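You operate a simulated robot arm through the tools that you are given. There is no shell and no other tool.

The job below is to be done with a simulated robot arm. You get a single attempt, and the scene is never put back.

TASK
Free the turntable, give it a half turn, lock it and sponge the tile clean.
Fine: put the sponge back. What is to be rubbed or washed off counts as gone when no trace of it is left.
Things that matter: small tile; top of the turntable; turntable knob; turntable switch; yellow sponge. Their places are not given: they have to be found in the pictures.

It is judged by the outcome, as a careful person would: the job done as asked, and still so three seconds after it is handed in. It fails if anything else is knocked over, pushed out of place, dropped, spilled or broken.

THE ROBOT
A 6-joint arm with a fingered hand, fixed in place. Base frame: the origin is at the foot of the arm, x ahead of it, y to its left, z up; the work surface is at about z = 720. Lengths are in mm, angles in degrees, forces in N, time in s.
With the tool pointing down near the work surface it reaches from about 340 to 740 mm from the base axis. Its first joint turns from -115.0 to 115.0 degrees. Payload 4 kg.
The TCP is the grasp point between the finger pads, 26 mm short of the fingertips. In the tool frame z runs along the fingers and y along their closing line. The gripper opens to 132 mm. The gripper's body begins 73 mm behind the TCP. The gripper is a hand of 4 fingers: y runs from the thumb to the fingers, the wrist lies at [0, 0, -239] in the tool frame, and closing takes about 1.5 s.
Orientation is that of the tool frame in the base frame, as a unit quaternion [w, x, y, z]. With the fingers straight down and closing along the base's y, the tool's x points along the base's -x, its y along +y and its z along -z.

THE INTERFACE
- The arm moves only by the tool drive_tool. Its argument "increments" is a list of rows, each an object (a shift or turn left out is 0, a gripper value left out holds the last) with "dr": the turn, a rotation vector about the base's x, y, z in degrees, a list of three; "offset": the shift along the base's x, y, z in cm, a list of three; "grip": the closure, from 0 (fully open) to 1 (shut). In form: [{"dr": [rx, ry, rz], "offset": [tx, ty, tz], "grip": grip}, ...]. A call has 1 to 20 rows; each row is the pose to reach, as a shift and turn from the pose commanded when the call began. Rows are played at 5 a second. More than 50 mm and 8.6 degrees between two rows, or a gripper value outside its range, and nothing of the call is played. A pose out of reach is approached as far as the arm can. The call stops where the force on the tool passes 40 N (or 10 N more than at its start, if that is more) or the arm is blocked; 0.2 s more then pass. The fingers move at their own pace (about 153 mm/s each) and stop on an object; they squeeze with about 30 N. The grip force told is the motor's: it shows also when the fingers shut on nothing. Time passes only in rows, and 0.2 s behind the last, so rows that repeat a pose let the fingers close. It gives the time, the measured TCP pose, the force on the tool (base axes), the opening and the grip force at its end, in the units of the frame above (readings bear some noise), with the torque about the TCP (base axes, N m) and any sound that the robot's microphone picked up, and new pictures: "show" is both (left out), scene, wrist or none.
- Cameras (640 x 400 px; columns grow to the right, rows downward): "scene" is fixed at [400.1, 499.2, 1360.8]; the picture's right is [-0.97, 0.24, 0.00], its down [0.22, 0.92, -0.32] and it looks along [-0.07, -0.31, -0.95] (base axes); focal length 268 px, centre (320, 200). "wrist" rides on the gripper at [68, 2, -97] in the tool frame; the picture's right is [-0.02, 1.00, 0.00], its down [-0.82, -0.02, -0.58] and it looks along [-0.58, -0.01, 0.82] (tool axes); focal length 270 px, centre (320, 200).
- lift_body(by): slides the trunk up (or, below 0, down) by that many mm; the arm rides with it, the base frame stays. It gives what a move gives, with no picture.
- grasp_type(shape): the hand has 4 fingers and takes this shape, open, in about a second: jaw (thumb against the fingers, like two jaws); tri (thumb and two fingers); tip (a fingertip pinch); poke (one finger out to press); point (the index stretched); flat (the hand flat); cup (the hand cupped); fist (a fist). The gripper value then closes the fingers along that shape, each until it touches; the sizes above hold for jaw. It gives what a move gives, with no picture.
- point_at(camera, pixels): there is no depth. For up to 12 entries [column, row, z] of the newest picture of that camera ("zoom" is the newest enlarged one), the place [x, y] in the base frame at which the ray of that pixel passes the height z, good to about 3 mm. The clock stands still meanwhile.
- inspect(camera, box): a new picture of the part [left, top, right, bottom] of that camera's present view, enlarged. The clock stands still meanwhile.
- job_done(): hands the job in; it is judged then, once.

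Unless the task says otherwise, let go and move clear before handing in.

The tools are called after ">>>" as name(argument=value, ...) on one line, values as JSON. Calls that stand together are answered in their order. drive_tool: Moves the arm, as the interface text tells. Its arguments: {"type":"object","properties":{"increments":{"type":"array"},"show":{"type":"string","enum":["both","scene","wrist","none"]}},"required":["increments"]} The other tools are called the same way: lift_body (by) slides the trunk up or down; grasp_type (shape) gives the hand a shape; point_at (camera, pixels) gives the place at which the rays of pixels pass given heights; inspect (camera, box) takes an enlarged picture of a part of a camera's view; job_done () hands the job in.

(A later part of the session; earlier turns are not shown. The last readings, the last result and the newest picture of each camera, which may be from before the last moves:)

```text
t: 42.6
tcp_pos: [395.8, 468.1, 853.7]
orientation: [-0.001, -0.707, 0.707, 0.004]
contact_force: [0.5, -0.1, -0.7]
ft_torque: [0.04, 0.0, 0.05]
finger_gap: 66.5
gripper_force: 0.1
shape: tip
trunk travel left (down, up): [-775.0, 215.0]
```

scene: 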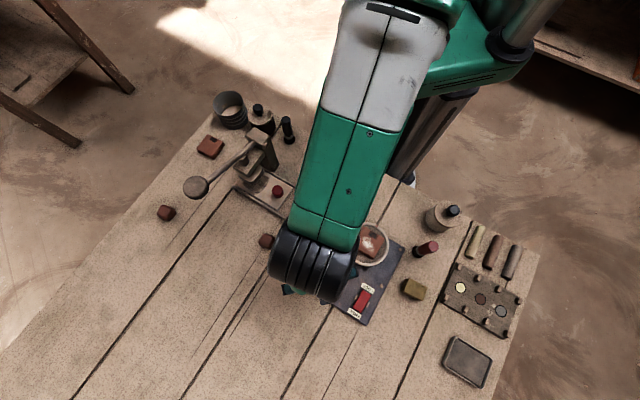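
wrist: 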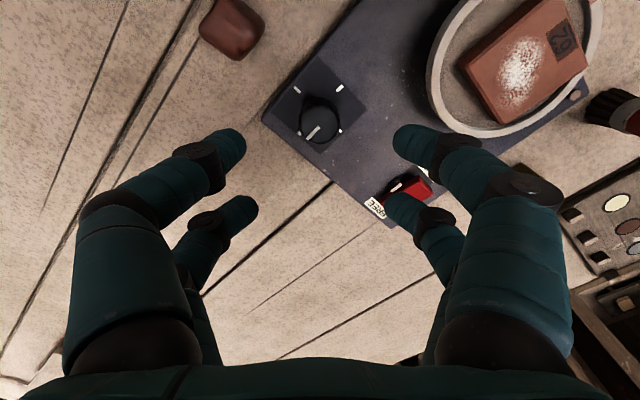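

All pinch shapes move the same two finger pairs at about tool x ±19 mm. I'll go back to jaw and place the near pair on the knob by shifting the TCP 19 mm in +y.

>>> grasp_type(shape="jaw")

>>> drive_tool(increments=[{"offset": [0, 1.9, 0], "grip": 0.5}, {"offset": [0, 1.9, -2]}, {"offset": [0, 1.9, -4]}, {"offset": [0, 1.9, -6]}, {"offset": [0, 1.9, -7.5]}, {"offset": [0, 1.9, -7.5]}], show="wrist")

>>> inspect(camera="wrist", box=[160, 50, 480, 250])

```text
t: 43.5
tcp_pos: [395.7, 468.0, 854.3]
orientation: [0.002, 0.707, -0.707, -0.003]
contact_force: [0.7, 0.6, -0.2]
ft_torque: [0.0, -0.02, -0.02]
finger_gap: 132.1
gripper_force: 0.1
shape: jaw
trunk travel left (down, up): [-775.0, 215.0]
```

```text
t: 44.9
tcp_pos: [395.9, 486.7, 779.3]
orientation: [-0.001, -0.707, 0.707, 0.004]
contact_force: [0.0, 0.3, 0.1]
ft_torque: [-0.03, -0.03, 0.01]
finger_gap: 66.1
gripper_force: 0.0
shape: jaw
trunk travel left (down, up): [-775.0, 215.0]
```

wrist: 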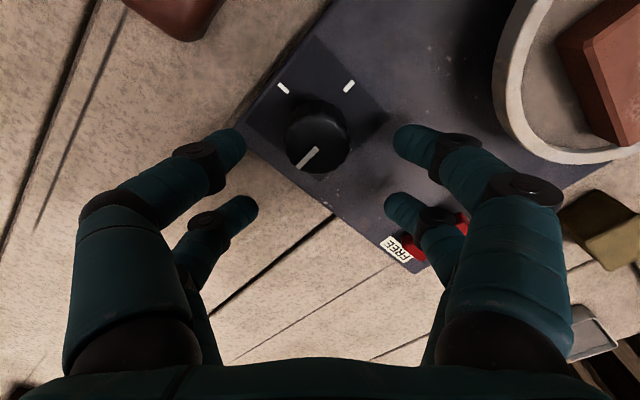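

```text
2.00 times, centred on (320, 150) of wrist
```

zoom: 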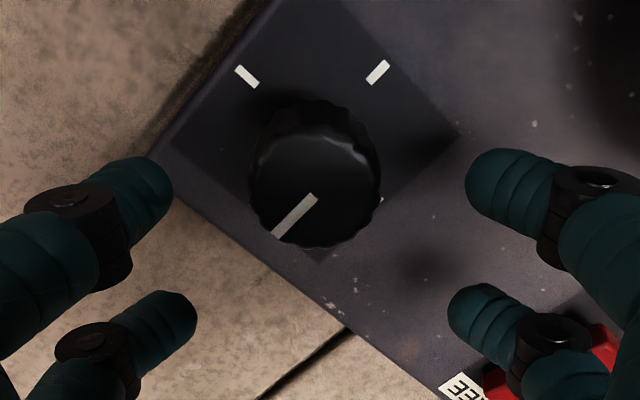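

The near pair (tips at zoom (170,190) and (470,180)) now brackets the knob. I'll descend the last 16 mm and close.

>>> drive_tool(increments=[{"offset": [0, 0, -0.8]}, {"offset": [0, 0, -1.5]}, {"offset": [0, 0, -1.5], "grip": 1}, {"offset": [0, 0, -1.5]}, {"offset": [0, 0, -1.5]}, {"offset": [0, 0, -1.5]}, {"offset": [0, 0, -1.5]}, {"offset": [0, 0, -1.5]}], show="wrist")

>>> inspect(camera="wrist", box=[160, 50, 480, 250])

```text
t: 46.7
tcp_pos: [395.9, 486.9, 761.5]
orientation: [-0.002, -0.707, 0.707, 0.004]
contact_force: [2.6, -0.9, -12.0]
ft_torque: [0.52, -0.1, 0.02]
finger_gap: 9.1
gripper_force: 30.3
shape: jaw
trunk travel left (down, up): [-775.0, 215.0]
```

wrist: 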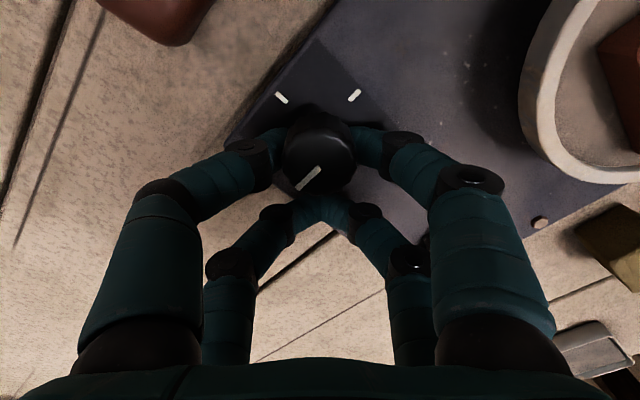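

```text
2.00 times, centred on (320, 150) of wrist
```

zoom: 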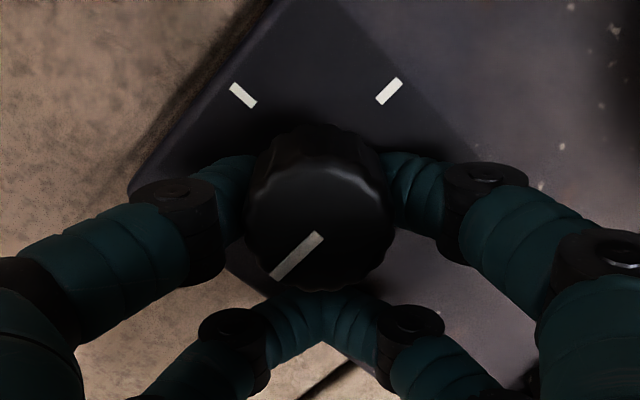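

The near pair now holds the knob at zoom (320,215). I'll turn the hand clockwise about the knob's centre, 42° to begin with, and watch the ring.

>>> drive_tool(increments=[{"dr": [0, 0, -8.4], "offset": [0.278, -0.02, 0]}, {"dr": [0, 0, -16.8], "offset": [0.549, -0.081, 0]}, {"dr": [0, 0, -25.2], "offset": [0.809, -0.181, 0]}, {"dr": [0, 0, -33.6], "offset": [1.051, -0.317, 0]}, {"dr": [0, 0, -42], "offset": [1.271, -0.488, 0]}, {"dr": [0, 0, -42], "offset": [1.271, -0.488, 0]}], show="both")

>>> inspect(camera="scene", box=[290, 200, 450, 330])

>>> inspect(camera="wrist", box=[160, 50, 480, 250])

```text
t: 48.1
tcp_pos: [411.3, 485.6, 762.3]
orientation: [0.003, -0.406, 0.914, 0.005]
contact_force: [18.1, 17.7, -22.5]
ft_torque: [0.46, -0.67, 0.69]
finger_gap: 6.4
gripper_force: 29.9
shape: jaw
trunk travel left (down, up): [-775.0, 215.0]
```

scene: 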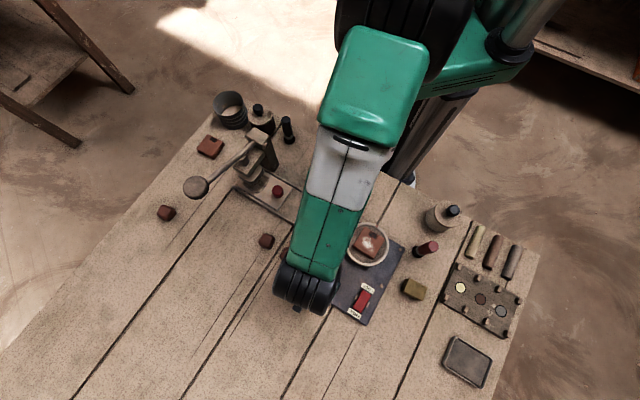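
wrist: 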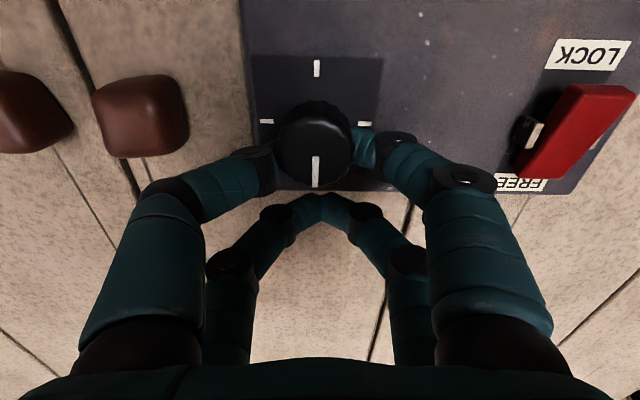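

```text
3.08 times, centred on (370, 265) of scene
```

zoom: 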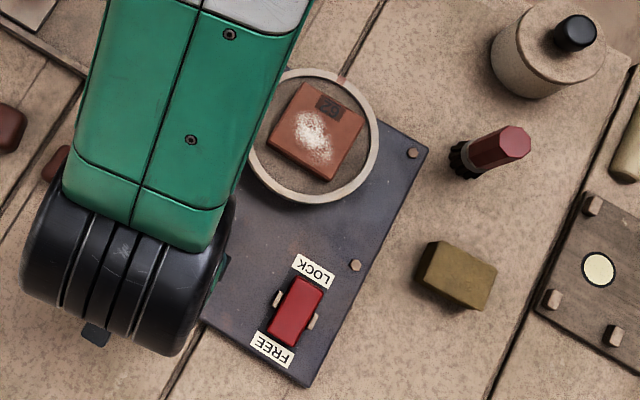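

```text
2.00 times, centred on (320, 150) of wrist
```

zoom: 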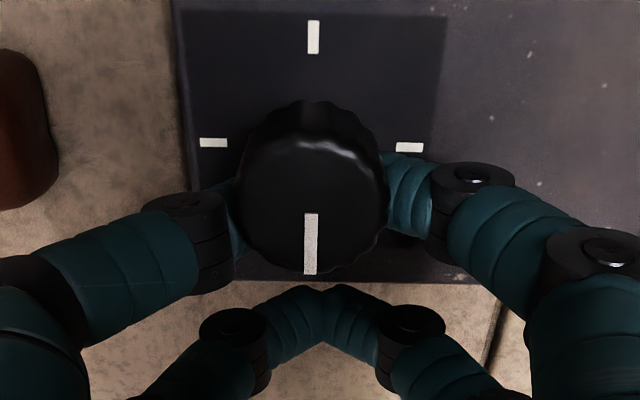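

The hand turned 42° but the knob's pointer (zoom (311,240)) still aims at its old mark and the tile hasn't moved, so the fingers slipped at 0.7 N·m. That may be an end stop, so I'll turn back the other way and see whether the knob follows.

>>> drive_tool(increments=[{"dr": [0, 0, 8.4], "offset": [-0.22, 0.171, 0]}, {"dr": [0, 0, 16.8], "offset": [-0.462, 0.307, 0]}, {"dr": [0, 0, 25.2], "offset": [-0.722, 0.407, 0]}, {"dr": [0, 0, 33.6], "offset": [-0.993, 0.468, 0]}, {"dr": [0, 0, 42], "offset": [-1.271, 0.488, 0]}, {"dr": [0, 0, 42], "offset": [-1.271, 0.488, 0]}], show="both")

>>> inspect(camera="wrist", box=[160, 50, 480, 250])

```text
t: 49.5
tcp_pos: [396.1, 492.8, 760.8]
orientation: [-0.001, 0.708, -0.706, -0.004]
contact_force: [-0.8, 32.8, -20.7]
ft_torque: [1.08, -0.23, -0.12]
finger_gap: 6.1
gripper_force: 29.9
shape: jaw
trunk travel left (down, up): [-775.0, 215.0]
```

scene: 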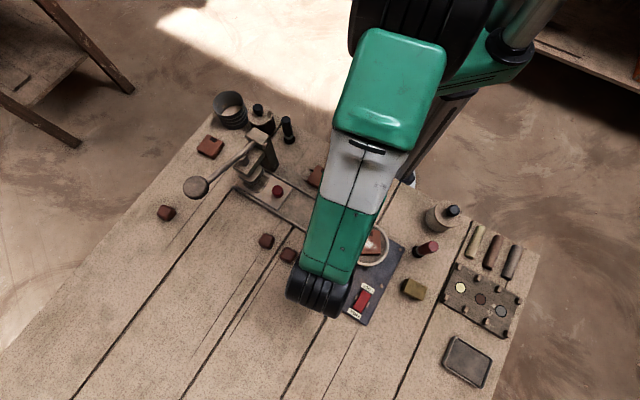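
wrist: 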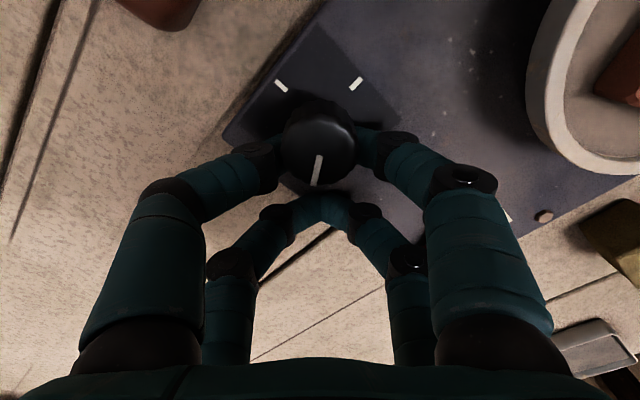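

```text
2.00 times, centred on (320, 150) of wrist
```

zoom: 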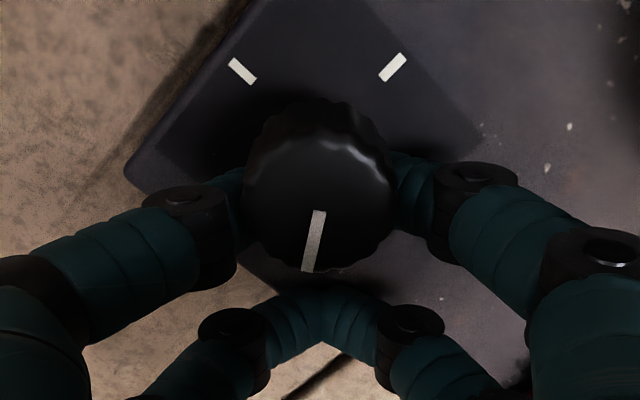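

The knob followed this time: its pointer is now near vertical at zoom (313,240), about +33°. Clockwise was an end stop, so counter-clockwise is the way. The +33 N side force shows the pads sit a little short of the knob's middle, so I'll release, rise and look.

>>> drive_tool(increments=[{"grip": 0.5}, {"grip": 0.5}, {"grip": 0.5}, {"grip": 0.5}, {"offset": [0, 0, 3]}, {"offset": [0, 0, 6]}, {"offset": [0, 0, 9]}, {"offset": [0, 0, 9]}], show="both")

>>> inspect(camera="wrist", box=[160, 0, 640, 300])

>>> inspect(camera="scene", box=[290, 200, 450, 330])

```text
t: 51.3
tcp_pos: [395.1, 488.8, 855.2]
orientation: [0.002, 0.707, -0.707, -0.004]
contact_force: [0.0, 0.1, 0.1]
ft_torque: [-0.03, -0.03, -0.02]
finger_gap: 65.5
gripper_force: 0.1
shape: jaw
trunk travel left (down, up): [-775.0, 215.0]
```

scene: 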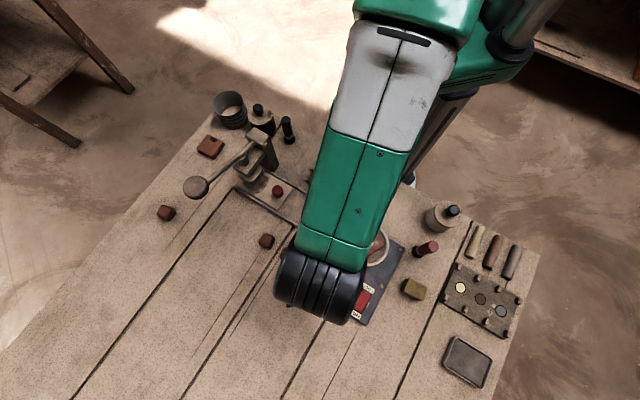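
wrist: 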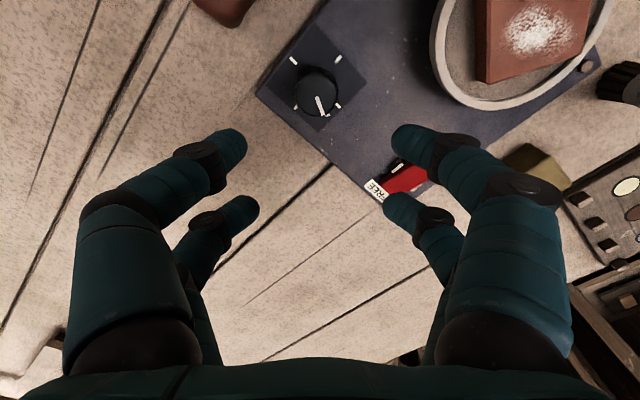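

```text
1.33 times, centred on (400, 150) of wrist
```

zoom: 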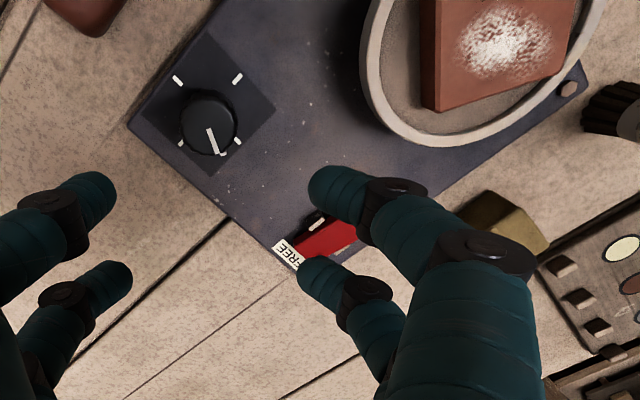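

```text
3.08 times, centred on (370, 265) of scene
```

zoom: 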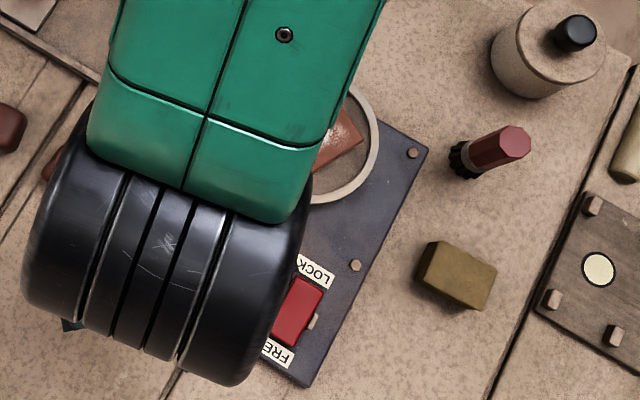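

The tile has rotated about 33° along with the knob, so the ratio is 1:1 and counter-clockwise works. I'll swing the hand to yaw −60° in the air and move over the knob for a fresh grip that can turn the remaining ~147°.

>>> drive_tool(increments=[{"dr": [0, 0, -8.35]}, {"dr": [0, 0, -16.7]}, {"dr": [0, 0, -25.05]}, {"dr": [0, 0, -33.4]}, {"dr": [0, 0, -41.75]}, {"dr": [0, 0, -50.1]}, {"dr": [0, 0, -58.45]}, {"dr": [0, 0, -66.8]}, {"dr": [0, 0, -75.15]}, {"dr": [0, 0, -83.5]}, {"dr": [0, 0, -91.85]}, {"dr": [0, 0, -100.2]}, {"dr": [0, 0, -108.55]}, {"dr": [0, 0, -116.9]}, {"dr": [0, 0, -125.25]}, {"dr": [0, 0, -133.6]}, {"dr": [0, 0, -141.95], "offset": [0.5, -1.8, 0]}, {"dr": [0, 0, -150], "offset": [0.99, -3.64, 0]}, {"dr": [0, 0, -150], "offset": [0.99, -3.64, 0]}], show="both")

>>> inspect(camera="scene", box=[290, 200, 450, 330])

>>> inspect(camera="wrist", box=[160, 0, 480, 200])

```text
t: 55.3
tcp_pos: [405.0, 451.3, 852.7]
orientation: [0.004, 0.501, 0.866, 0.003]
contact_force: [-0.4, -0.2, -0.8]
ft_torque: [0.0, -0.01, -0.01]
finger_gap: 65.3
gripper_force: 0.0
shape: jaw
trunk travel left (down, up): [-775.0, 215.0]
```

scene: 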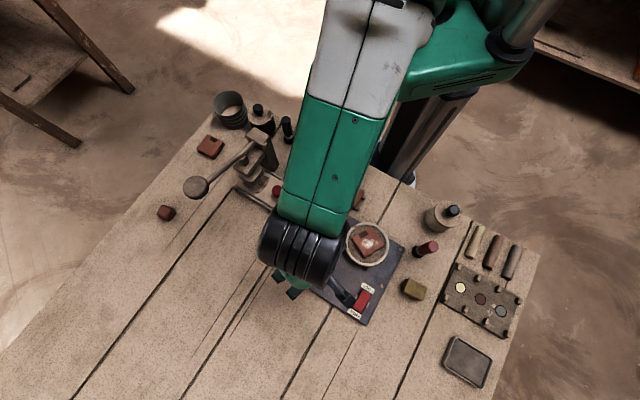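
wrist: 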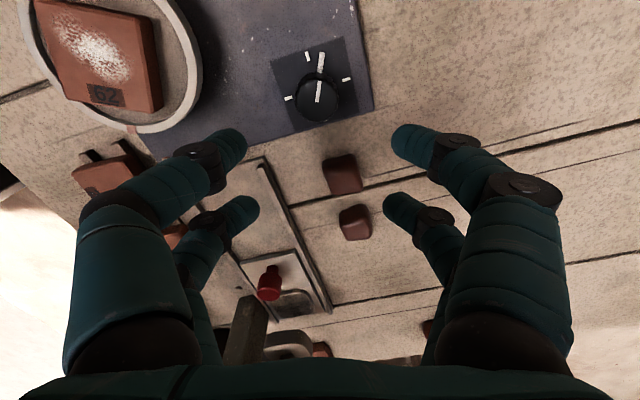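

```text
3.08 times, centred on (370, 265) of scene
```

zoom: 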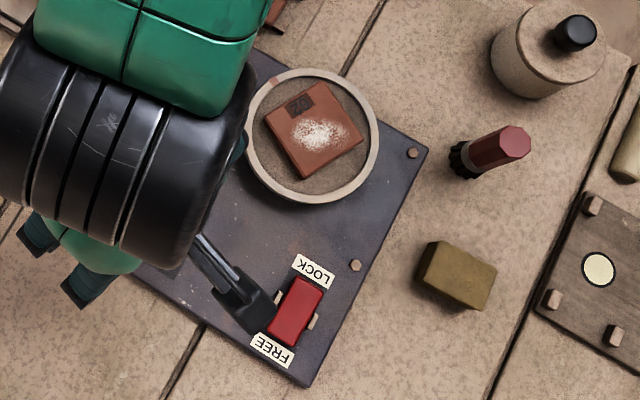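

```text
2.00 times, centred on (320, 100) of wrist
```

zoom: 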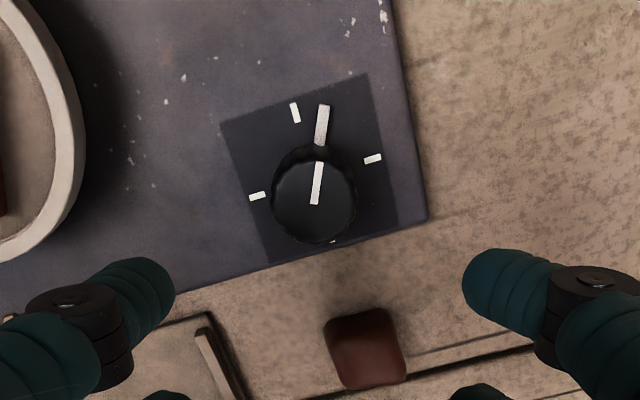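

The tile and ring mark have now turned about 60–65° in total (ring mark moved from zoom (343,78) to (274,80)), and the knob pointer sits between two marks. I'll recheck the knob centre from here.

>>> point_at(camera="zoom", pixels=[[314.5, 176.5, 733], [314, 200, 757], [322, 122, 733], [295, 112, 733], [373, 158, 733], [257, 196, 733], [365, 350, 720]])

```text
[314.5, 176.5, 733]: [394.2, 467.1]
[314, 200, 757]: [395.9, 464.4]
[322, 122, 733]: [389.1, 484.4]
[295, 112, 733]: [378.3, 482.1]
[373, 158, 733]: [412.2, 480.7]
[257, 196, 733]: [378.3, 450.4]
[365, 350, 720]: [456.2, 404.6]
```

The centre is (395.5,467) and the pointer is at about 110°, so roughly 115° remain to the 225° mark. I'll descend at this yaw and grip.

>>> drive_tool(increments=[{"offset": [0, 0, -3], "grip": 0.58}, {"offset": [0, 0, -6]}, {"offset": [0, 0, -7.5]}, {"offset": [0, 0, -8.5]}, {"offset": [0, 0, -9.0]}, {"offset": [0, 0, -9.0], "grip": 1}, {"offset": [0, 0, -9.0]}, {"offset": [0, 0, -9.0]}, {"offset": [0, 0, -9.0]}, {"offset": [0, 0, -9.0]}, {"offset": [0, 0, -9.0]}], show="both")

>>> inspect(camera="wrist", box=[160, 50, 480, 250])

>>> inspect(camera="scene", box=[290, 200, 450, 330])

```text
t: 57.7
tcp_pos: [404.4, 451.1, 761.5]
orientation: [0.003, 0.5, 0.866, 0.0]
contact_force: [-4.4, -3.8, -16.3]
ft_torque: [-0.46, -0.07, 0.09]
finger_gap: 8.8
gripper_force: 30.7
shape: jaw
trunk travel left (down, up): [-775.0, 215.0]
```

scene: 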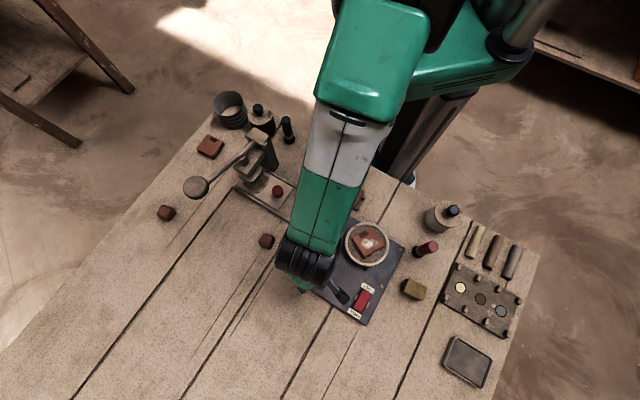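
wrist: 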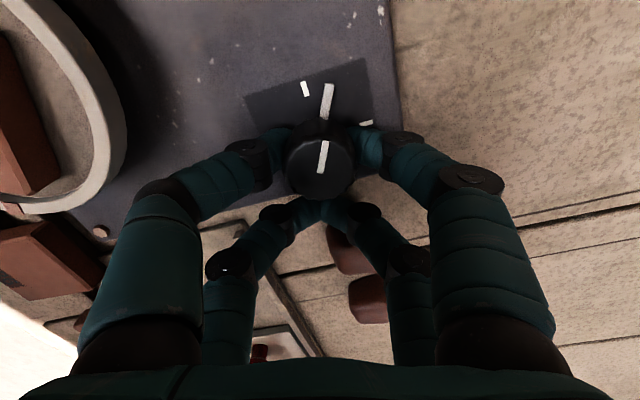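

```text
2.00 times, centred on (320, 150) of wrist
```

zoom: 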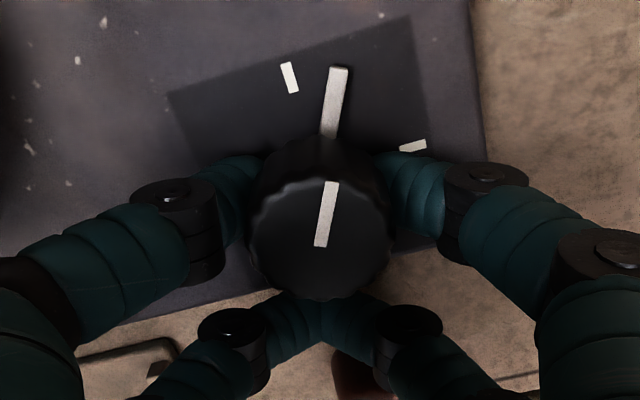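

```text
3.08 times, centred on (370, 265) of scene
```

zoom: 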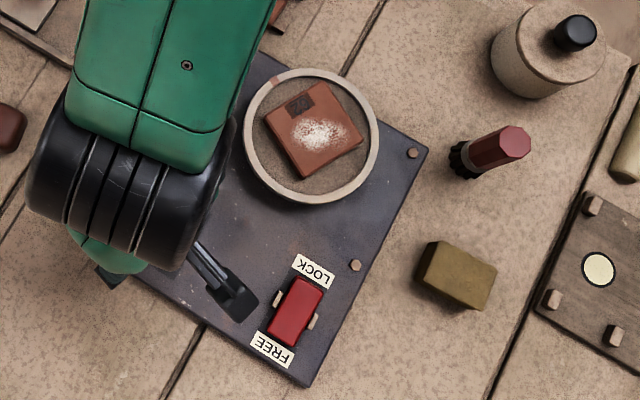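

The grip is centred with low side force. I'll turn +50° about the knob centre and check.

>>> drive_tool(increments=[{"dr": [0, 0, 8.33], "offset": [0.216, 0.147, 0]}, {"dr": [0, 0, 16.67], "offset": [0.409, 0.324, 0]}, {"dr": [0, 0, 25], "offset": [0.575, 0.526, 0]}, {"dr": [0, 0, 33.33], "offset": [0.708, 0.751, 0]}, {"dr": [0, 0, 41.67], "offset": [0.809, 0.993, 0]}, {"dr": [0, 0, 50], "offset": [0.873, 1.246, 0]}, {"dr": [0, 0, 50], "offset": [0.873, 1.246, 0]}], show="both")

>>> inspect(camera="wrist", box=[160, 50, 480, 250])

>>> inspect(camera="scene", box=[290, 200, 450, 330])

```text
t: 59.3
tcp_pos: [414.2, 463.9, 762.2]
orientation: [0.002, 0.086, 0.996, 0.002]
contact_force: [-8.0, -4.8, -21.8]
ft_torque: [-0.24, -0.31, 0.06]
finger_gap: 8.4
gripper_force: 30.2
shape: jaw
trunk travel left (down, up): [-775.0, 215.0]
```

scene: 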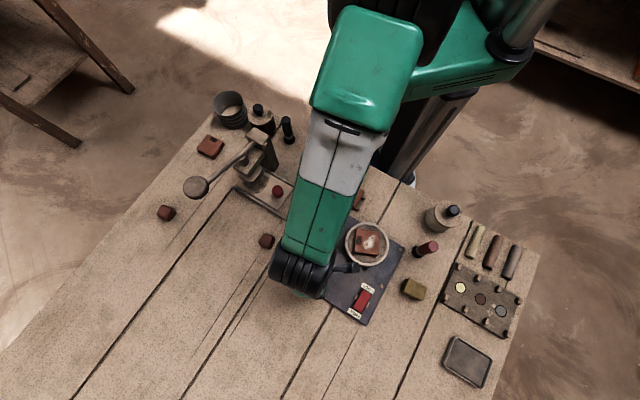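
wrist: 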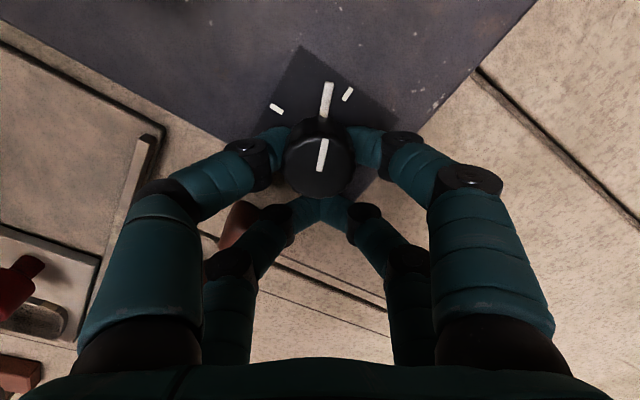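

```text
2.00 times, centred on (320, 150) of wrist
```

zoom: 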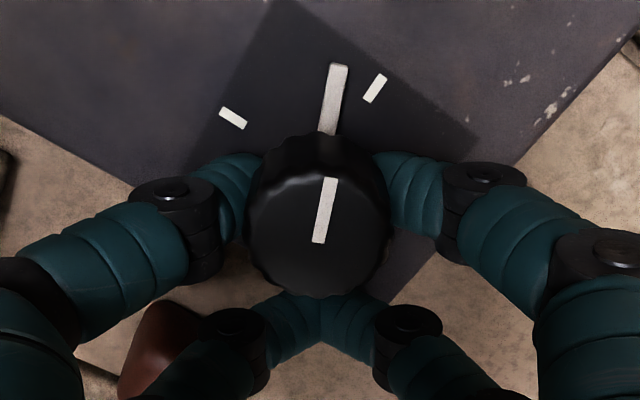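

```text
3.08 times, centred on (370, 265) of scene
```

zoom: 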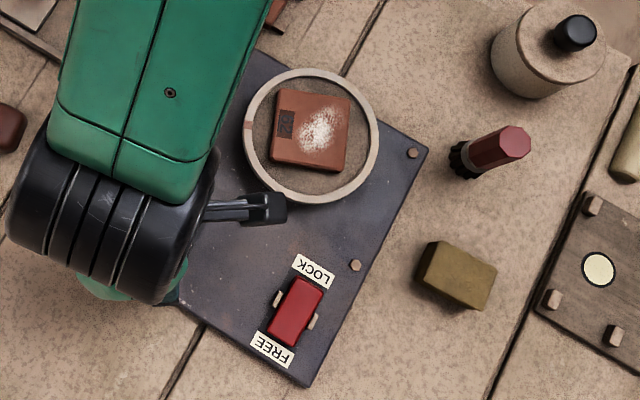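

The knob and tile follow the hand 1:1 (the tile is now about 116° round). I'll turn another 63°, to the 225° mark.

>>> drive_tool(increments=[{"dr": [0, 0, 7.875], "offset": [0.026, 0.246, 0]}, {"dr": [0, 0, 15.75], "offset": [0.018, 0.493, 0]}, {"dr": [0, 0, 23.625], "offset": [-0.024, 0.737, 0]}, {"dr": [0, 0, 31.5], "offset": [-0.098, 0.973, 0]}, {"dr": [0, 0, 39.375], "offset": [-0.204, 1.196, 0]}, {"dr": [0, 0, 47.25], "offset": [-0.34, 1.403, 0]}, {"dr": [0, 0, 55.125], "offset": [-0.503, 1.588, 0]}, {"dr": [0, 0, 63], "offset": [-0.69, 1.75, 0]}, {"dr": [0, 0, 63], "offset": [-0.69, 1.75, 0]}], show="both")

>>> inspect(camera="wrist", box=[160, 50, 480, 250])

>>> inspect(camera="scene", box=[290, 200, 450, 330])

```text
t: 61.3
tcp_pos: [407.1, 480.9, 762.3]
orientation: [0.0, -0.447, 0.895, 0.004]
contact_force: [-1.7, -4.2, -19.9]
ft_torque: [0.27, -0.38, -0.01]
finger_gap: 8.2
gripper_force: 29.7
shape: jaw
trunk travel left (down, up): [-775.0, 215.0]
```

scene: 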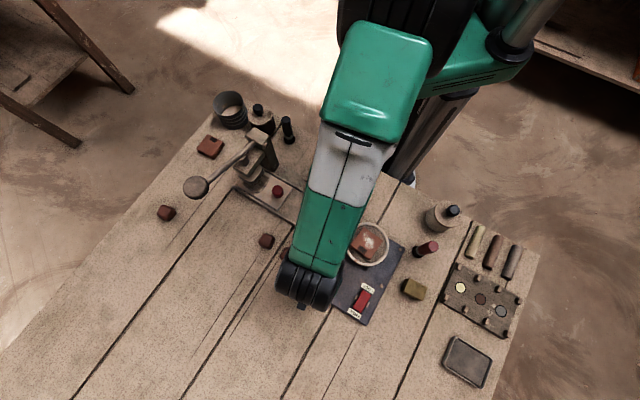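
wrist: 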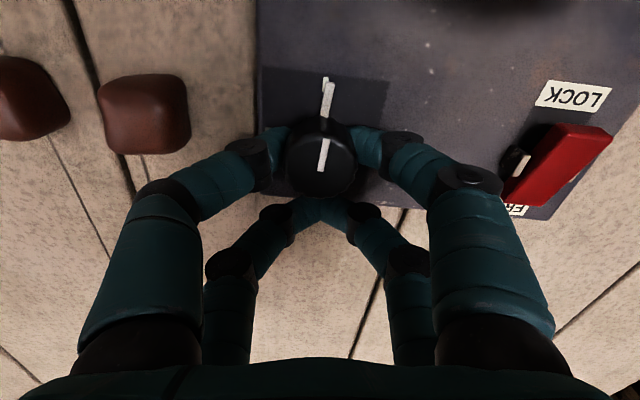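

```text
2.00 times, centred on (320, 150) of wrist
```

zoom: 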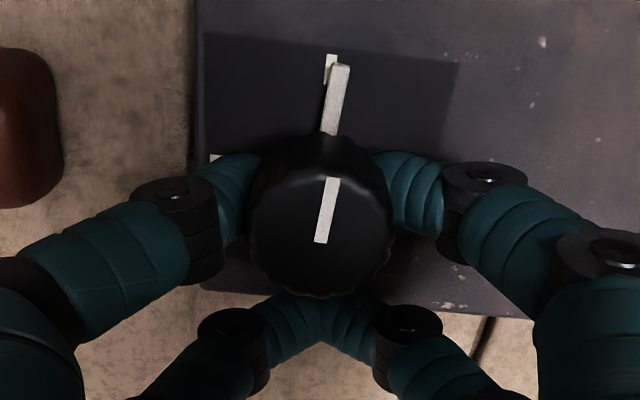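

```text
3.08 times, centred on (370, 265) of scene
```

zoom: 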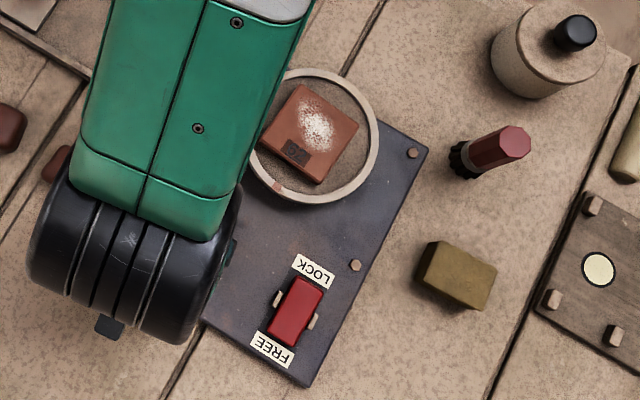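

The ring mark is now at zoom (277,190), nearly opposite its start, and the pointer sits 3–4° short of the mark. I'll nudge +3.5°, then release and rise to check.

>>> drive_tool(increments=[{"dr": [0, 0, 3.5], "offset": [-0.09, 0.064, 0]}, {"dr": [0, 0, 3.5], "offset": [-0.09, 0.064, 0]}, {"dr": [0, 0, 3.5], "offset": [-0.09, 0.064, 0], "grip": 0.8}, {"dr": [0, 0, 3.5], "offset": [-0.09, 0.064, 0], "grip": 0.55}, {"dr": [0, 0, 3.5], "offset": [-0.09, 0.064, 0]}, {"dr": [0, 0, 3.5], "offset": [-0.09, 0.064, 0]}, {"dr": [0, 0, 3.5], "offset": [-0.09, 0.064, 0]}], show="both")

>>> inspect(camera="wrist", box=[160, 50, 480, 250])

>>> inspect(camera="scene", box=[290, 200, 450, 330])

```text
t: 62.9
tcp_pos: [405.9, 481.0, 762.1]
orientation: [0.001, -0.473, 0.881, 0.005]
contact_force: [0.3, 0.2, 0.1]
ft_torque: [0.0, 0.01, -0.02]
finger_gap: 58.8
gripper_force: 0.0
shape: jaw
trunk travel left (down, up): [-775.0, 215.0]
```

scene: 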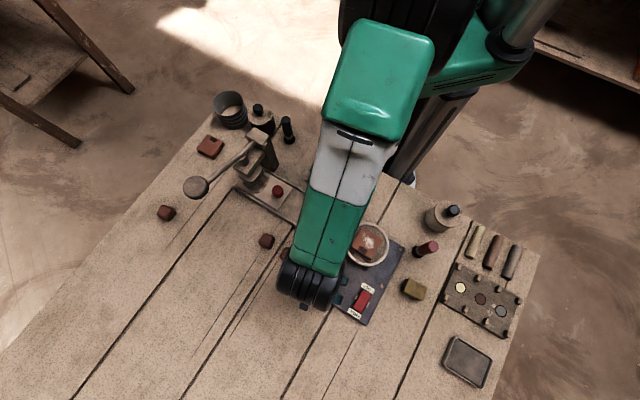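
wrist: 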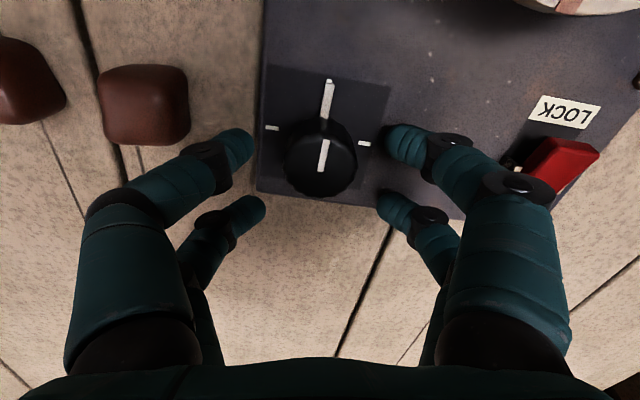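

```text
2.00 times, centred on (320, 150) of wrist
```

zoom: 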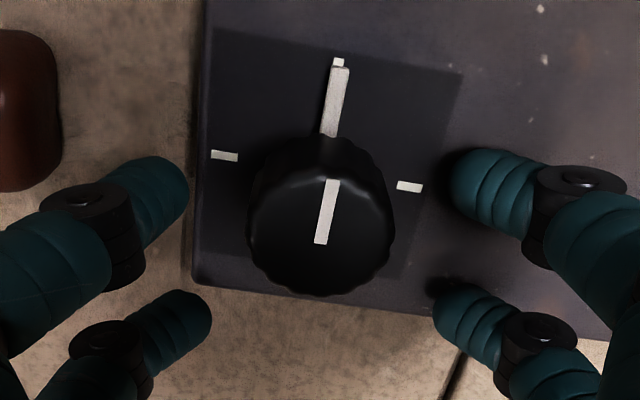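

```text
3.08 times, centred on (370, 265) of scene
```

zoom: 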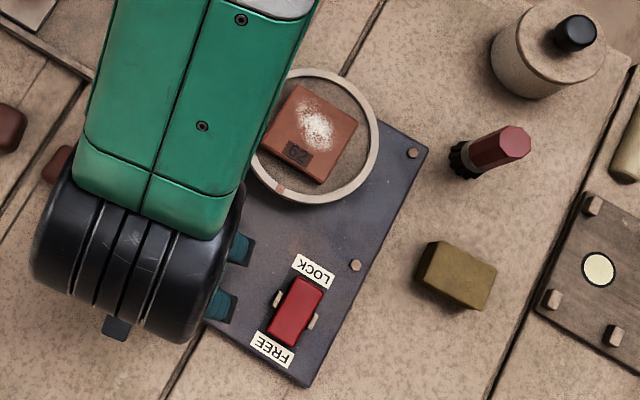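

The pointer lies exactly on its mark at zoom (338,65) and the ring mark is opposite its start, so the half turn is done. I'll rise, return to yaw 0, take the poke shape and move over the LOCK end at about (308,533).

>>> drive_tool(increments=[{"offset": [0, 0, 3]}, {"offset": [0, 0, 7]}, {"offset": [0, 0, 10]}, {"dr": [0, 0, -8.07], "offset": [-1.4, 0.75, 10]}, {"dr": [0, 0, -16.14], "offset": [-2.8, 1.5, 10]}, {"dr": [0, 0, -24.2], "offset": [-4.2, 2.25, 10]}, {"dr": [0, 0, -32.3], "offset": [-5.6, 3, 10]}, {"dr": [0, 0, -40.4], "offset": [-7, 3.75, 10]}, {"dr": [0, 0, -48.4], "offset": [-8.4, 4.5, 10]}, {"dr": [0, 0, -56.5], "offset": [-9.8, 5.25, 10]}, {"dr": [0, 0, -56.5], "offset": [-9.8, 5.25, 10]}], show="none")

>>> grasp_type(shape="poke")

>>> drive_tool(increments=[{}, {}], show="both")

>>> inspect(camera="wrist", box=[160, 0, 480, 200])

>>> inspect(camera="scene", box=[290, 200, 450, 330])

```text
t: 65.3
tcp_pos: [307.6, 535.0, 862.2]
orientation: [0.003, 0.0, 1.0, 0.002]
contact_force: [-0.9, -0.3, 0.4]
ft_torque: [0.0, 0.01, -0.01]
finger_gap: 58.8
gripper_force: 0.1
shape: jaw
trunk travel left (down, up): [-775.0, 215.0]
```

```text
t: 66.2
tcp_pos: [307.8, 533.2, 861.5]
orientation: [0.002, 0.0, 1.0, 0.003]
contact_force: [1.0, -0.3, 0.2]
ft_torque: [0.01, 0.03, 0.02]
finger_gap: 0.2
gripper_force: 0.0
shape: poke
trunk travel left (down, up): [-775.0, 215.0]
```

```text
t: 66.8
tcp_pos: [307.6, 535.3, 863.0]
orientation: [0.002, 0.0, 1.0, 0.002]
contact_force: [0.3, -0.2, 0.0]
ft_torque: [0.0, 0.01, -0.01]
finger_gap: 0.0
gripper_force: 0.0
shape: poke
trunk travel left (down, up): [-775.0, 215.0]
```

scene: 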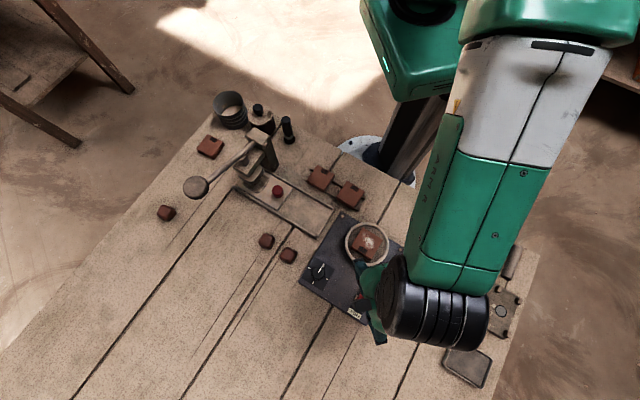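
wrist: 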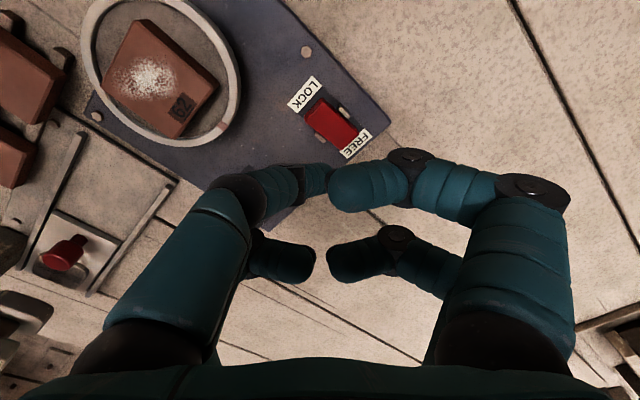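

```text
2.00 times, centred on (320, 100) of wrist
```

zoom: 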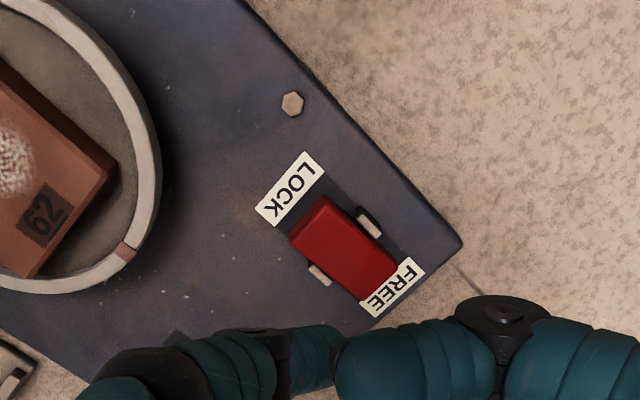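

```text
3.08 times, centred on (370, 265) of scene
```

zoom: 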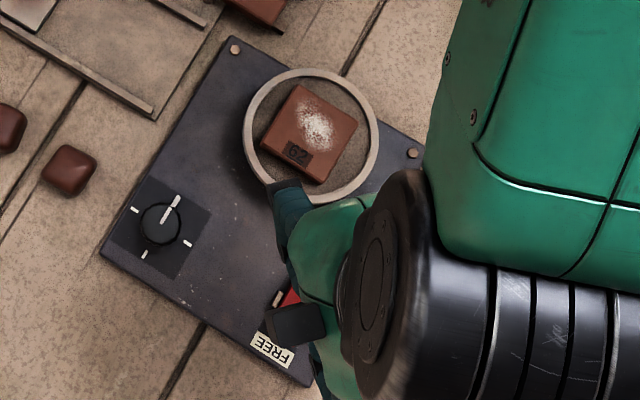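

The knob pointer rests on its mark and the tile is turned. I'll locate the raised LOCK end of the rocker before pressing.

>>> point_at(camera="zoom", pixels=[[325, 197, 752], [291, 240, 752], [318, 230, 750], [376, 283, 745], [345, 248, 748], [290, 188, 733], [396, 287, 733]])

```text
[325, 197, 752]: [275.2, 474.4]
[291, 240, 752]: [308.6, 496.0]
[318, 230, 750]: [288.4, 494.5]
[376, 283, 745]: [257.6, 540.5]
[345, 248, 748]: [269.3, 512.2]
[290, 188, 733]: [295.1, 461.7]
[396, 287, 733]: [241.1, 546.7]
```

Those pixels were read on the scene zoom, so I'll enlarge the wrist view again and repeat.

>>> inspect(camera="wrist", box=[160, 0, 480, 200])

>>> point_at(camera="zoom", pixels=[[325, 197, 752], [291, 240, 752], [318, 230, 750], [376, 283, 745], [345, 248, 748], [290, 188, 733], [396, 287, 733]])

```text
2.00 times, centred on (320, 100) of wrist
```

zoom: 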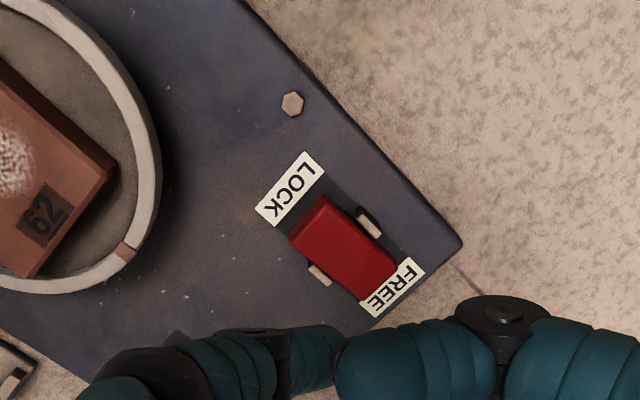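

```text
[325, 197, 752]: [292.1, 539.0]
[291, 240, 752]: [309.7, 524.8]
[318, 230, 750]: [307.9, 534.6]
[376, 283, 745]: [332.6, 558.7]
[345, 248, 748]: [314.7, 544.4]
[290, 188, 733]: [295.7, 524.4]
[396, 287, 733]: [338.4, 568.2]
```

The tip is already over (307.6,535), about 7 mm inside the raised LOCK end. I'll press down.

>>> drive_tool(increments=[{"offset": [0, 0, -3]}, {"offset": [0, 0, -6]}, {"offset": [0, 0, -7.5]}, {"offset": [0, 0, -8]}, {"offset": [0, 0, -8.3]}, {"offset": [0, 0, -8.6]}, {"offset": [0, 0, -8.9]}, {"offset": [0, 0, -9.1]}, {"offset": [0, 0, -9.3]}], show="wrist")

>>> inspect(camera="wrist", box=[160, 0, 480, 200])

```text
t: 68.8
tcp_pos: [307.9, 533.1, 774.8]
orientation: [0.004, 0.0, 1.0, 0.005]
contact_force: [-2.3, -10.4, 37.1]
ft_torque: [-0.22, 0.11, 0.01]
finger_gap: 0.1
gripper_force: 0.1
shape: poke
trunk travel left (down, up): [-775.0, 215.0]
```

wrist: 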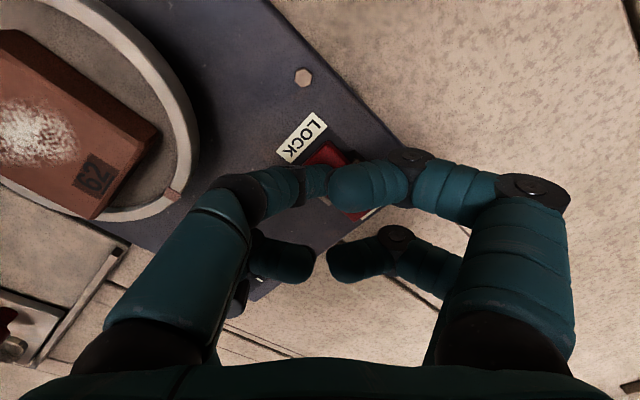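

```text
2.00 times, centred on (320, 100) of wrist
```

zoom: 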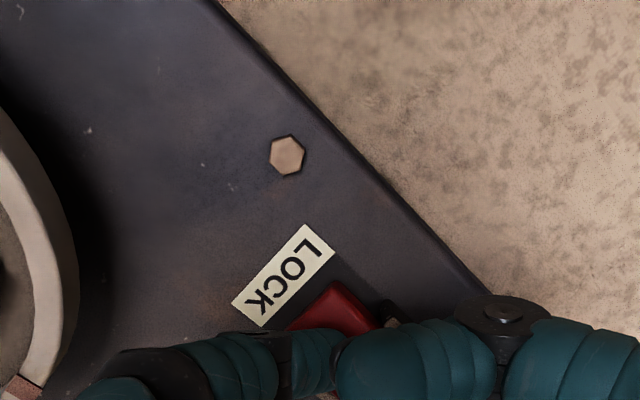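

Force reached 37 N at the stop. I'll rise to check which way the rocker lies.

>>> drive_tool(increments=[{"offset": [0, 0, 3]}, {"offset": [0, 0, 6]}, {"offset": [0, 0, 9.3]}, {"offset": [0, 0, 9.3]}], show="wrist")

>>> inspect(camera="wrist", box=[160, 0, 480, 200])

```text
t: 69.8
tcp_pos: [307.4, 533.7, 863.8]
orientation: [0.002, 0.0, 1.0, 0.002]
contact_force: [0.2, -0.3, -1.4]
ft_torque: [-0.02, 0.0, 0.0]
finger_gap: 0.0
gripper_force: 0.0
shape: poke
trunk travel left (down, up): [-775.0, 215.0]
```

wrist: 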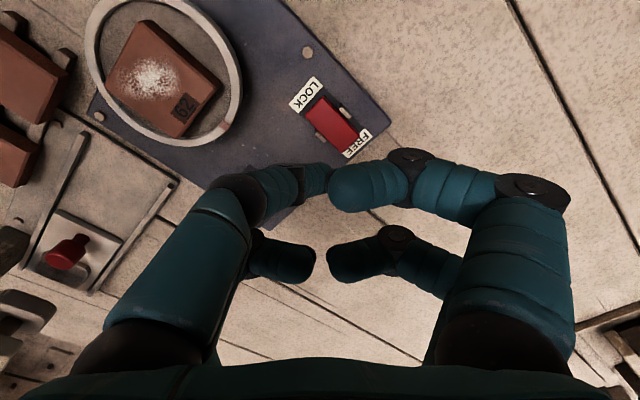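

```text
2.00 times, centred on (320, 100) of wrist
```

zoom: 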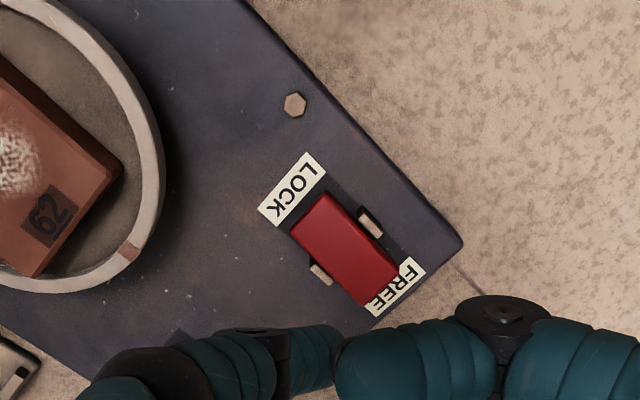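

The rocker now overlaps the FREE label and its LOCK end is down, so it is locked. Next is the sponge: I'll return to jaw and move over to view it.

>>> grasp_type(shape="jaw")

>>> drive_tool(increments=[{"offset": [-3, 0.5, 0], "grip": 0}, {"offset": [-6, 1, 0]}, {"offset": [-8.5, 1.4, 0]}, {"offset": [-8.5, 1.4, 0]}, {"offset": [-8.5, 1.4, 0]}], show="both")

>>> inspect(camera="wrist", box=[160, 0, 480, 200])

```text
t: 70.7
tcp_pos: [307.1, 534.3, 865.1]
orientation: [0.001, -0.001, 1.0, 0.003]
contact_force: [0.2, 0.0, -0.2]
ft_torque: [0.0, -0.02, -0.01]
finger_gap: 132.0
gripper_force: 0.2
shape: jaw
trunk travel left (down, up): [-775.0, 215.0]
```

```text
t: 71.9
tcp_pos: [224.3, 547.8, 863.3]
orientation: [0.001, 0.0, 1.0, 0.003]
contact_force: [0.3, -0.4, -0.3]
ft_torque: [0.0, 0.0, 0.02]
finger_gap: 132.1
gripper_force: 0.1
shape: jaw
trunk travel left (down, up): [-775.0, 215.0]
```

scene: 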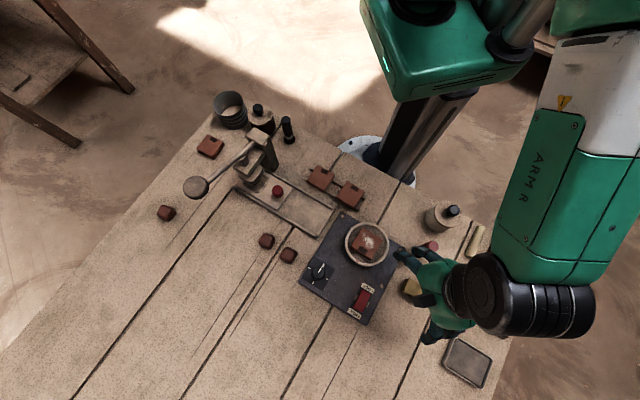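
wrist: 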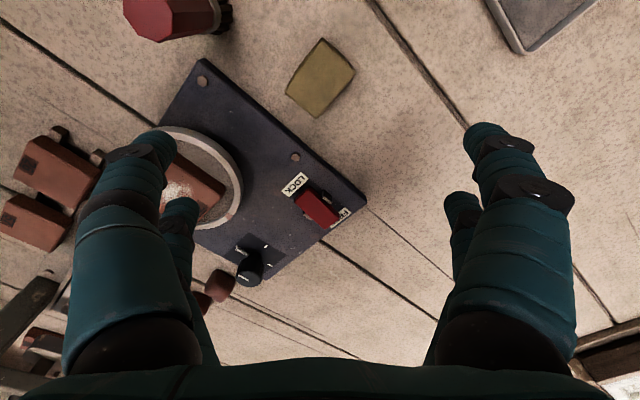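

```text
2.00 times, centred on (320, 100) of wrist
```

zoom: 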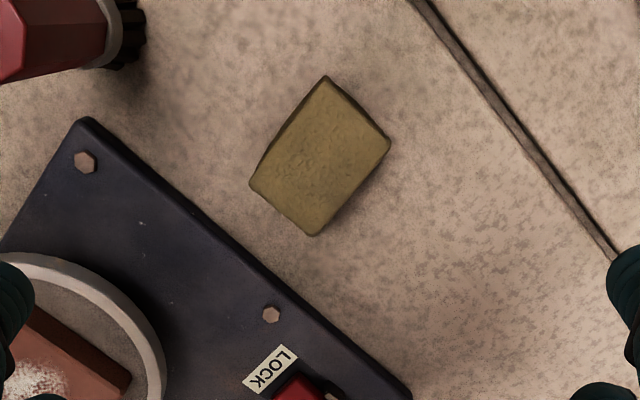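

I'll measure the sponge's top corners at two candidate heights.

>>> point_at(camera="zoom", pixels=[[327, 80, 745], [390, 141, 745], [314, 236, 745], [250, 186, 745], [327, 80, 755], [390, 141, 755], [314, 236, 755], [250, 186, 755], [130, 30, 740]])

>>> inspect(camera="scene", box=[380, 220, 480, 320])

```text
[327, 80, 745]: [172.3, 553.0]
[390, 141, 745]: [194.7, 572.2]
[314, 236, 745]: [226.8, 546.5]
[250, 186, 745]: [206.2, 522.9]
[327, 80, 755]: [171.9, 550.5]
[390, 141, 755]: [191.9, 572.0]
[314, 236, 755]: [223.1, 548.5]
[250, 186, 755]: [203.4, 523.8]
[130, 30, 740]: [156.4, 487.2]
```

```text
4.00 times, centred on (430, 270) of scene
```

zoom: 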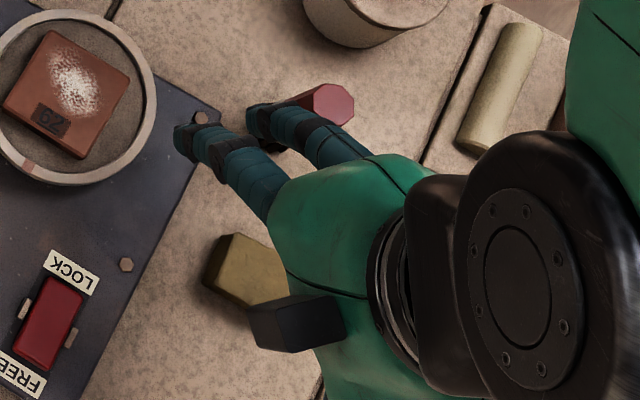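

The sponge is about 43×30 mm, centred near (200,548) and turned about 45°, with a red-handled brush standing nearby at about (157,485). I'll estimate the heights of the brush, ring and tile before choosing a grip.

>>> point_at(camera="scene", pixels=[[416.5, 252, 722], [432.7, 245.5, 722], [432.7, 245.5, 780], [432.7, 245.5, 800], [432.7, 245.5, 820], [432.7, 245.5, 840], [348, 247, 745], [386, 243, 745], [368, 223, 745], [366, 265, 745]])

>>> drive_tool(increments=[{"offset": [-2, -5, 1]}, {"offset": [-4, -9, 3]}, {"offset": [-4, -9, 3]}], show="both")

```text
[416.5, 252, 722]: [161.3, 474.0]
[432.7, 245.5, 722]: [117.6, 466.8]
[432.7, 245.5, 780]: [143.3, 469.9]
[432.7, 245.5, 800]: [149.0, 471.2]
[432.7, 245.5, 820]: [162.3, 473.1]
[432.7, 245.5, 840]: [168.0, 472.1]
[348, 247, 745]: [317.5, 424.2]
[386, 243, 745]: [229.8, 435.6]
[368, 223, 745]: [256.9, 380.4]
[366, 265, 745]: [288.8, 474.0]
```

```text
refused: row 1 steps farther than a row can; nothing moved
```

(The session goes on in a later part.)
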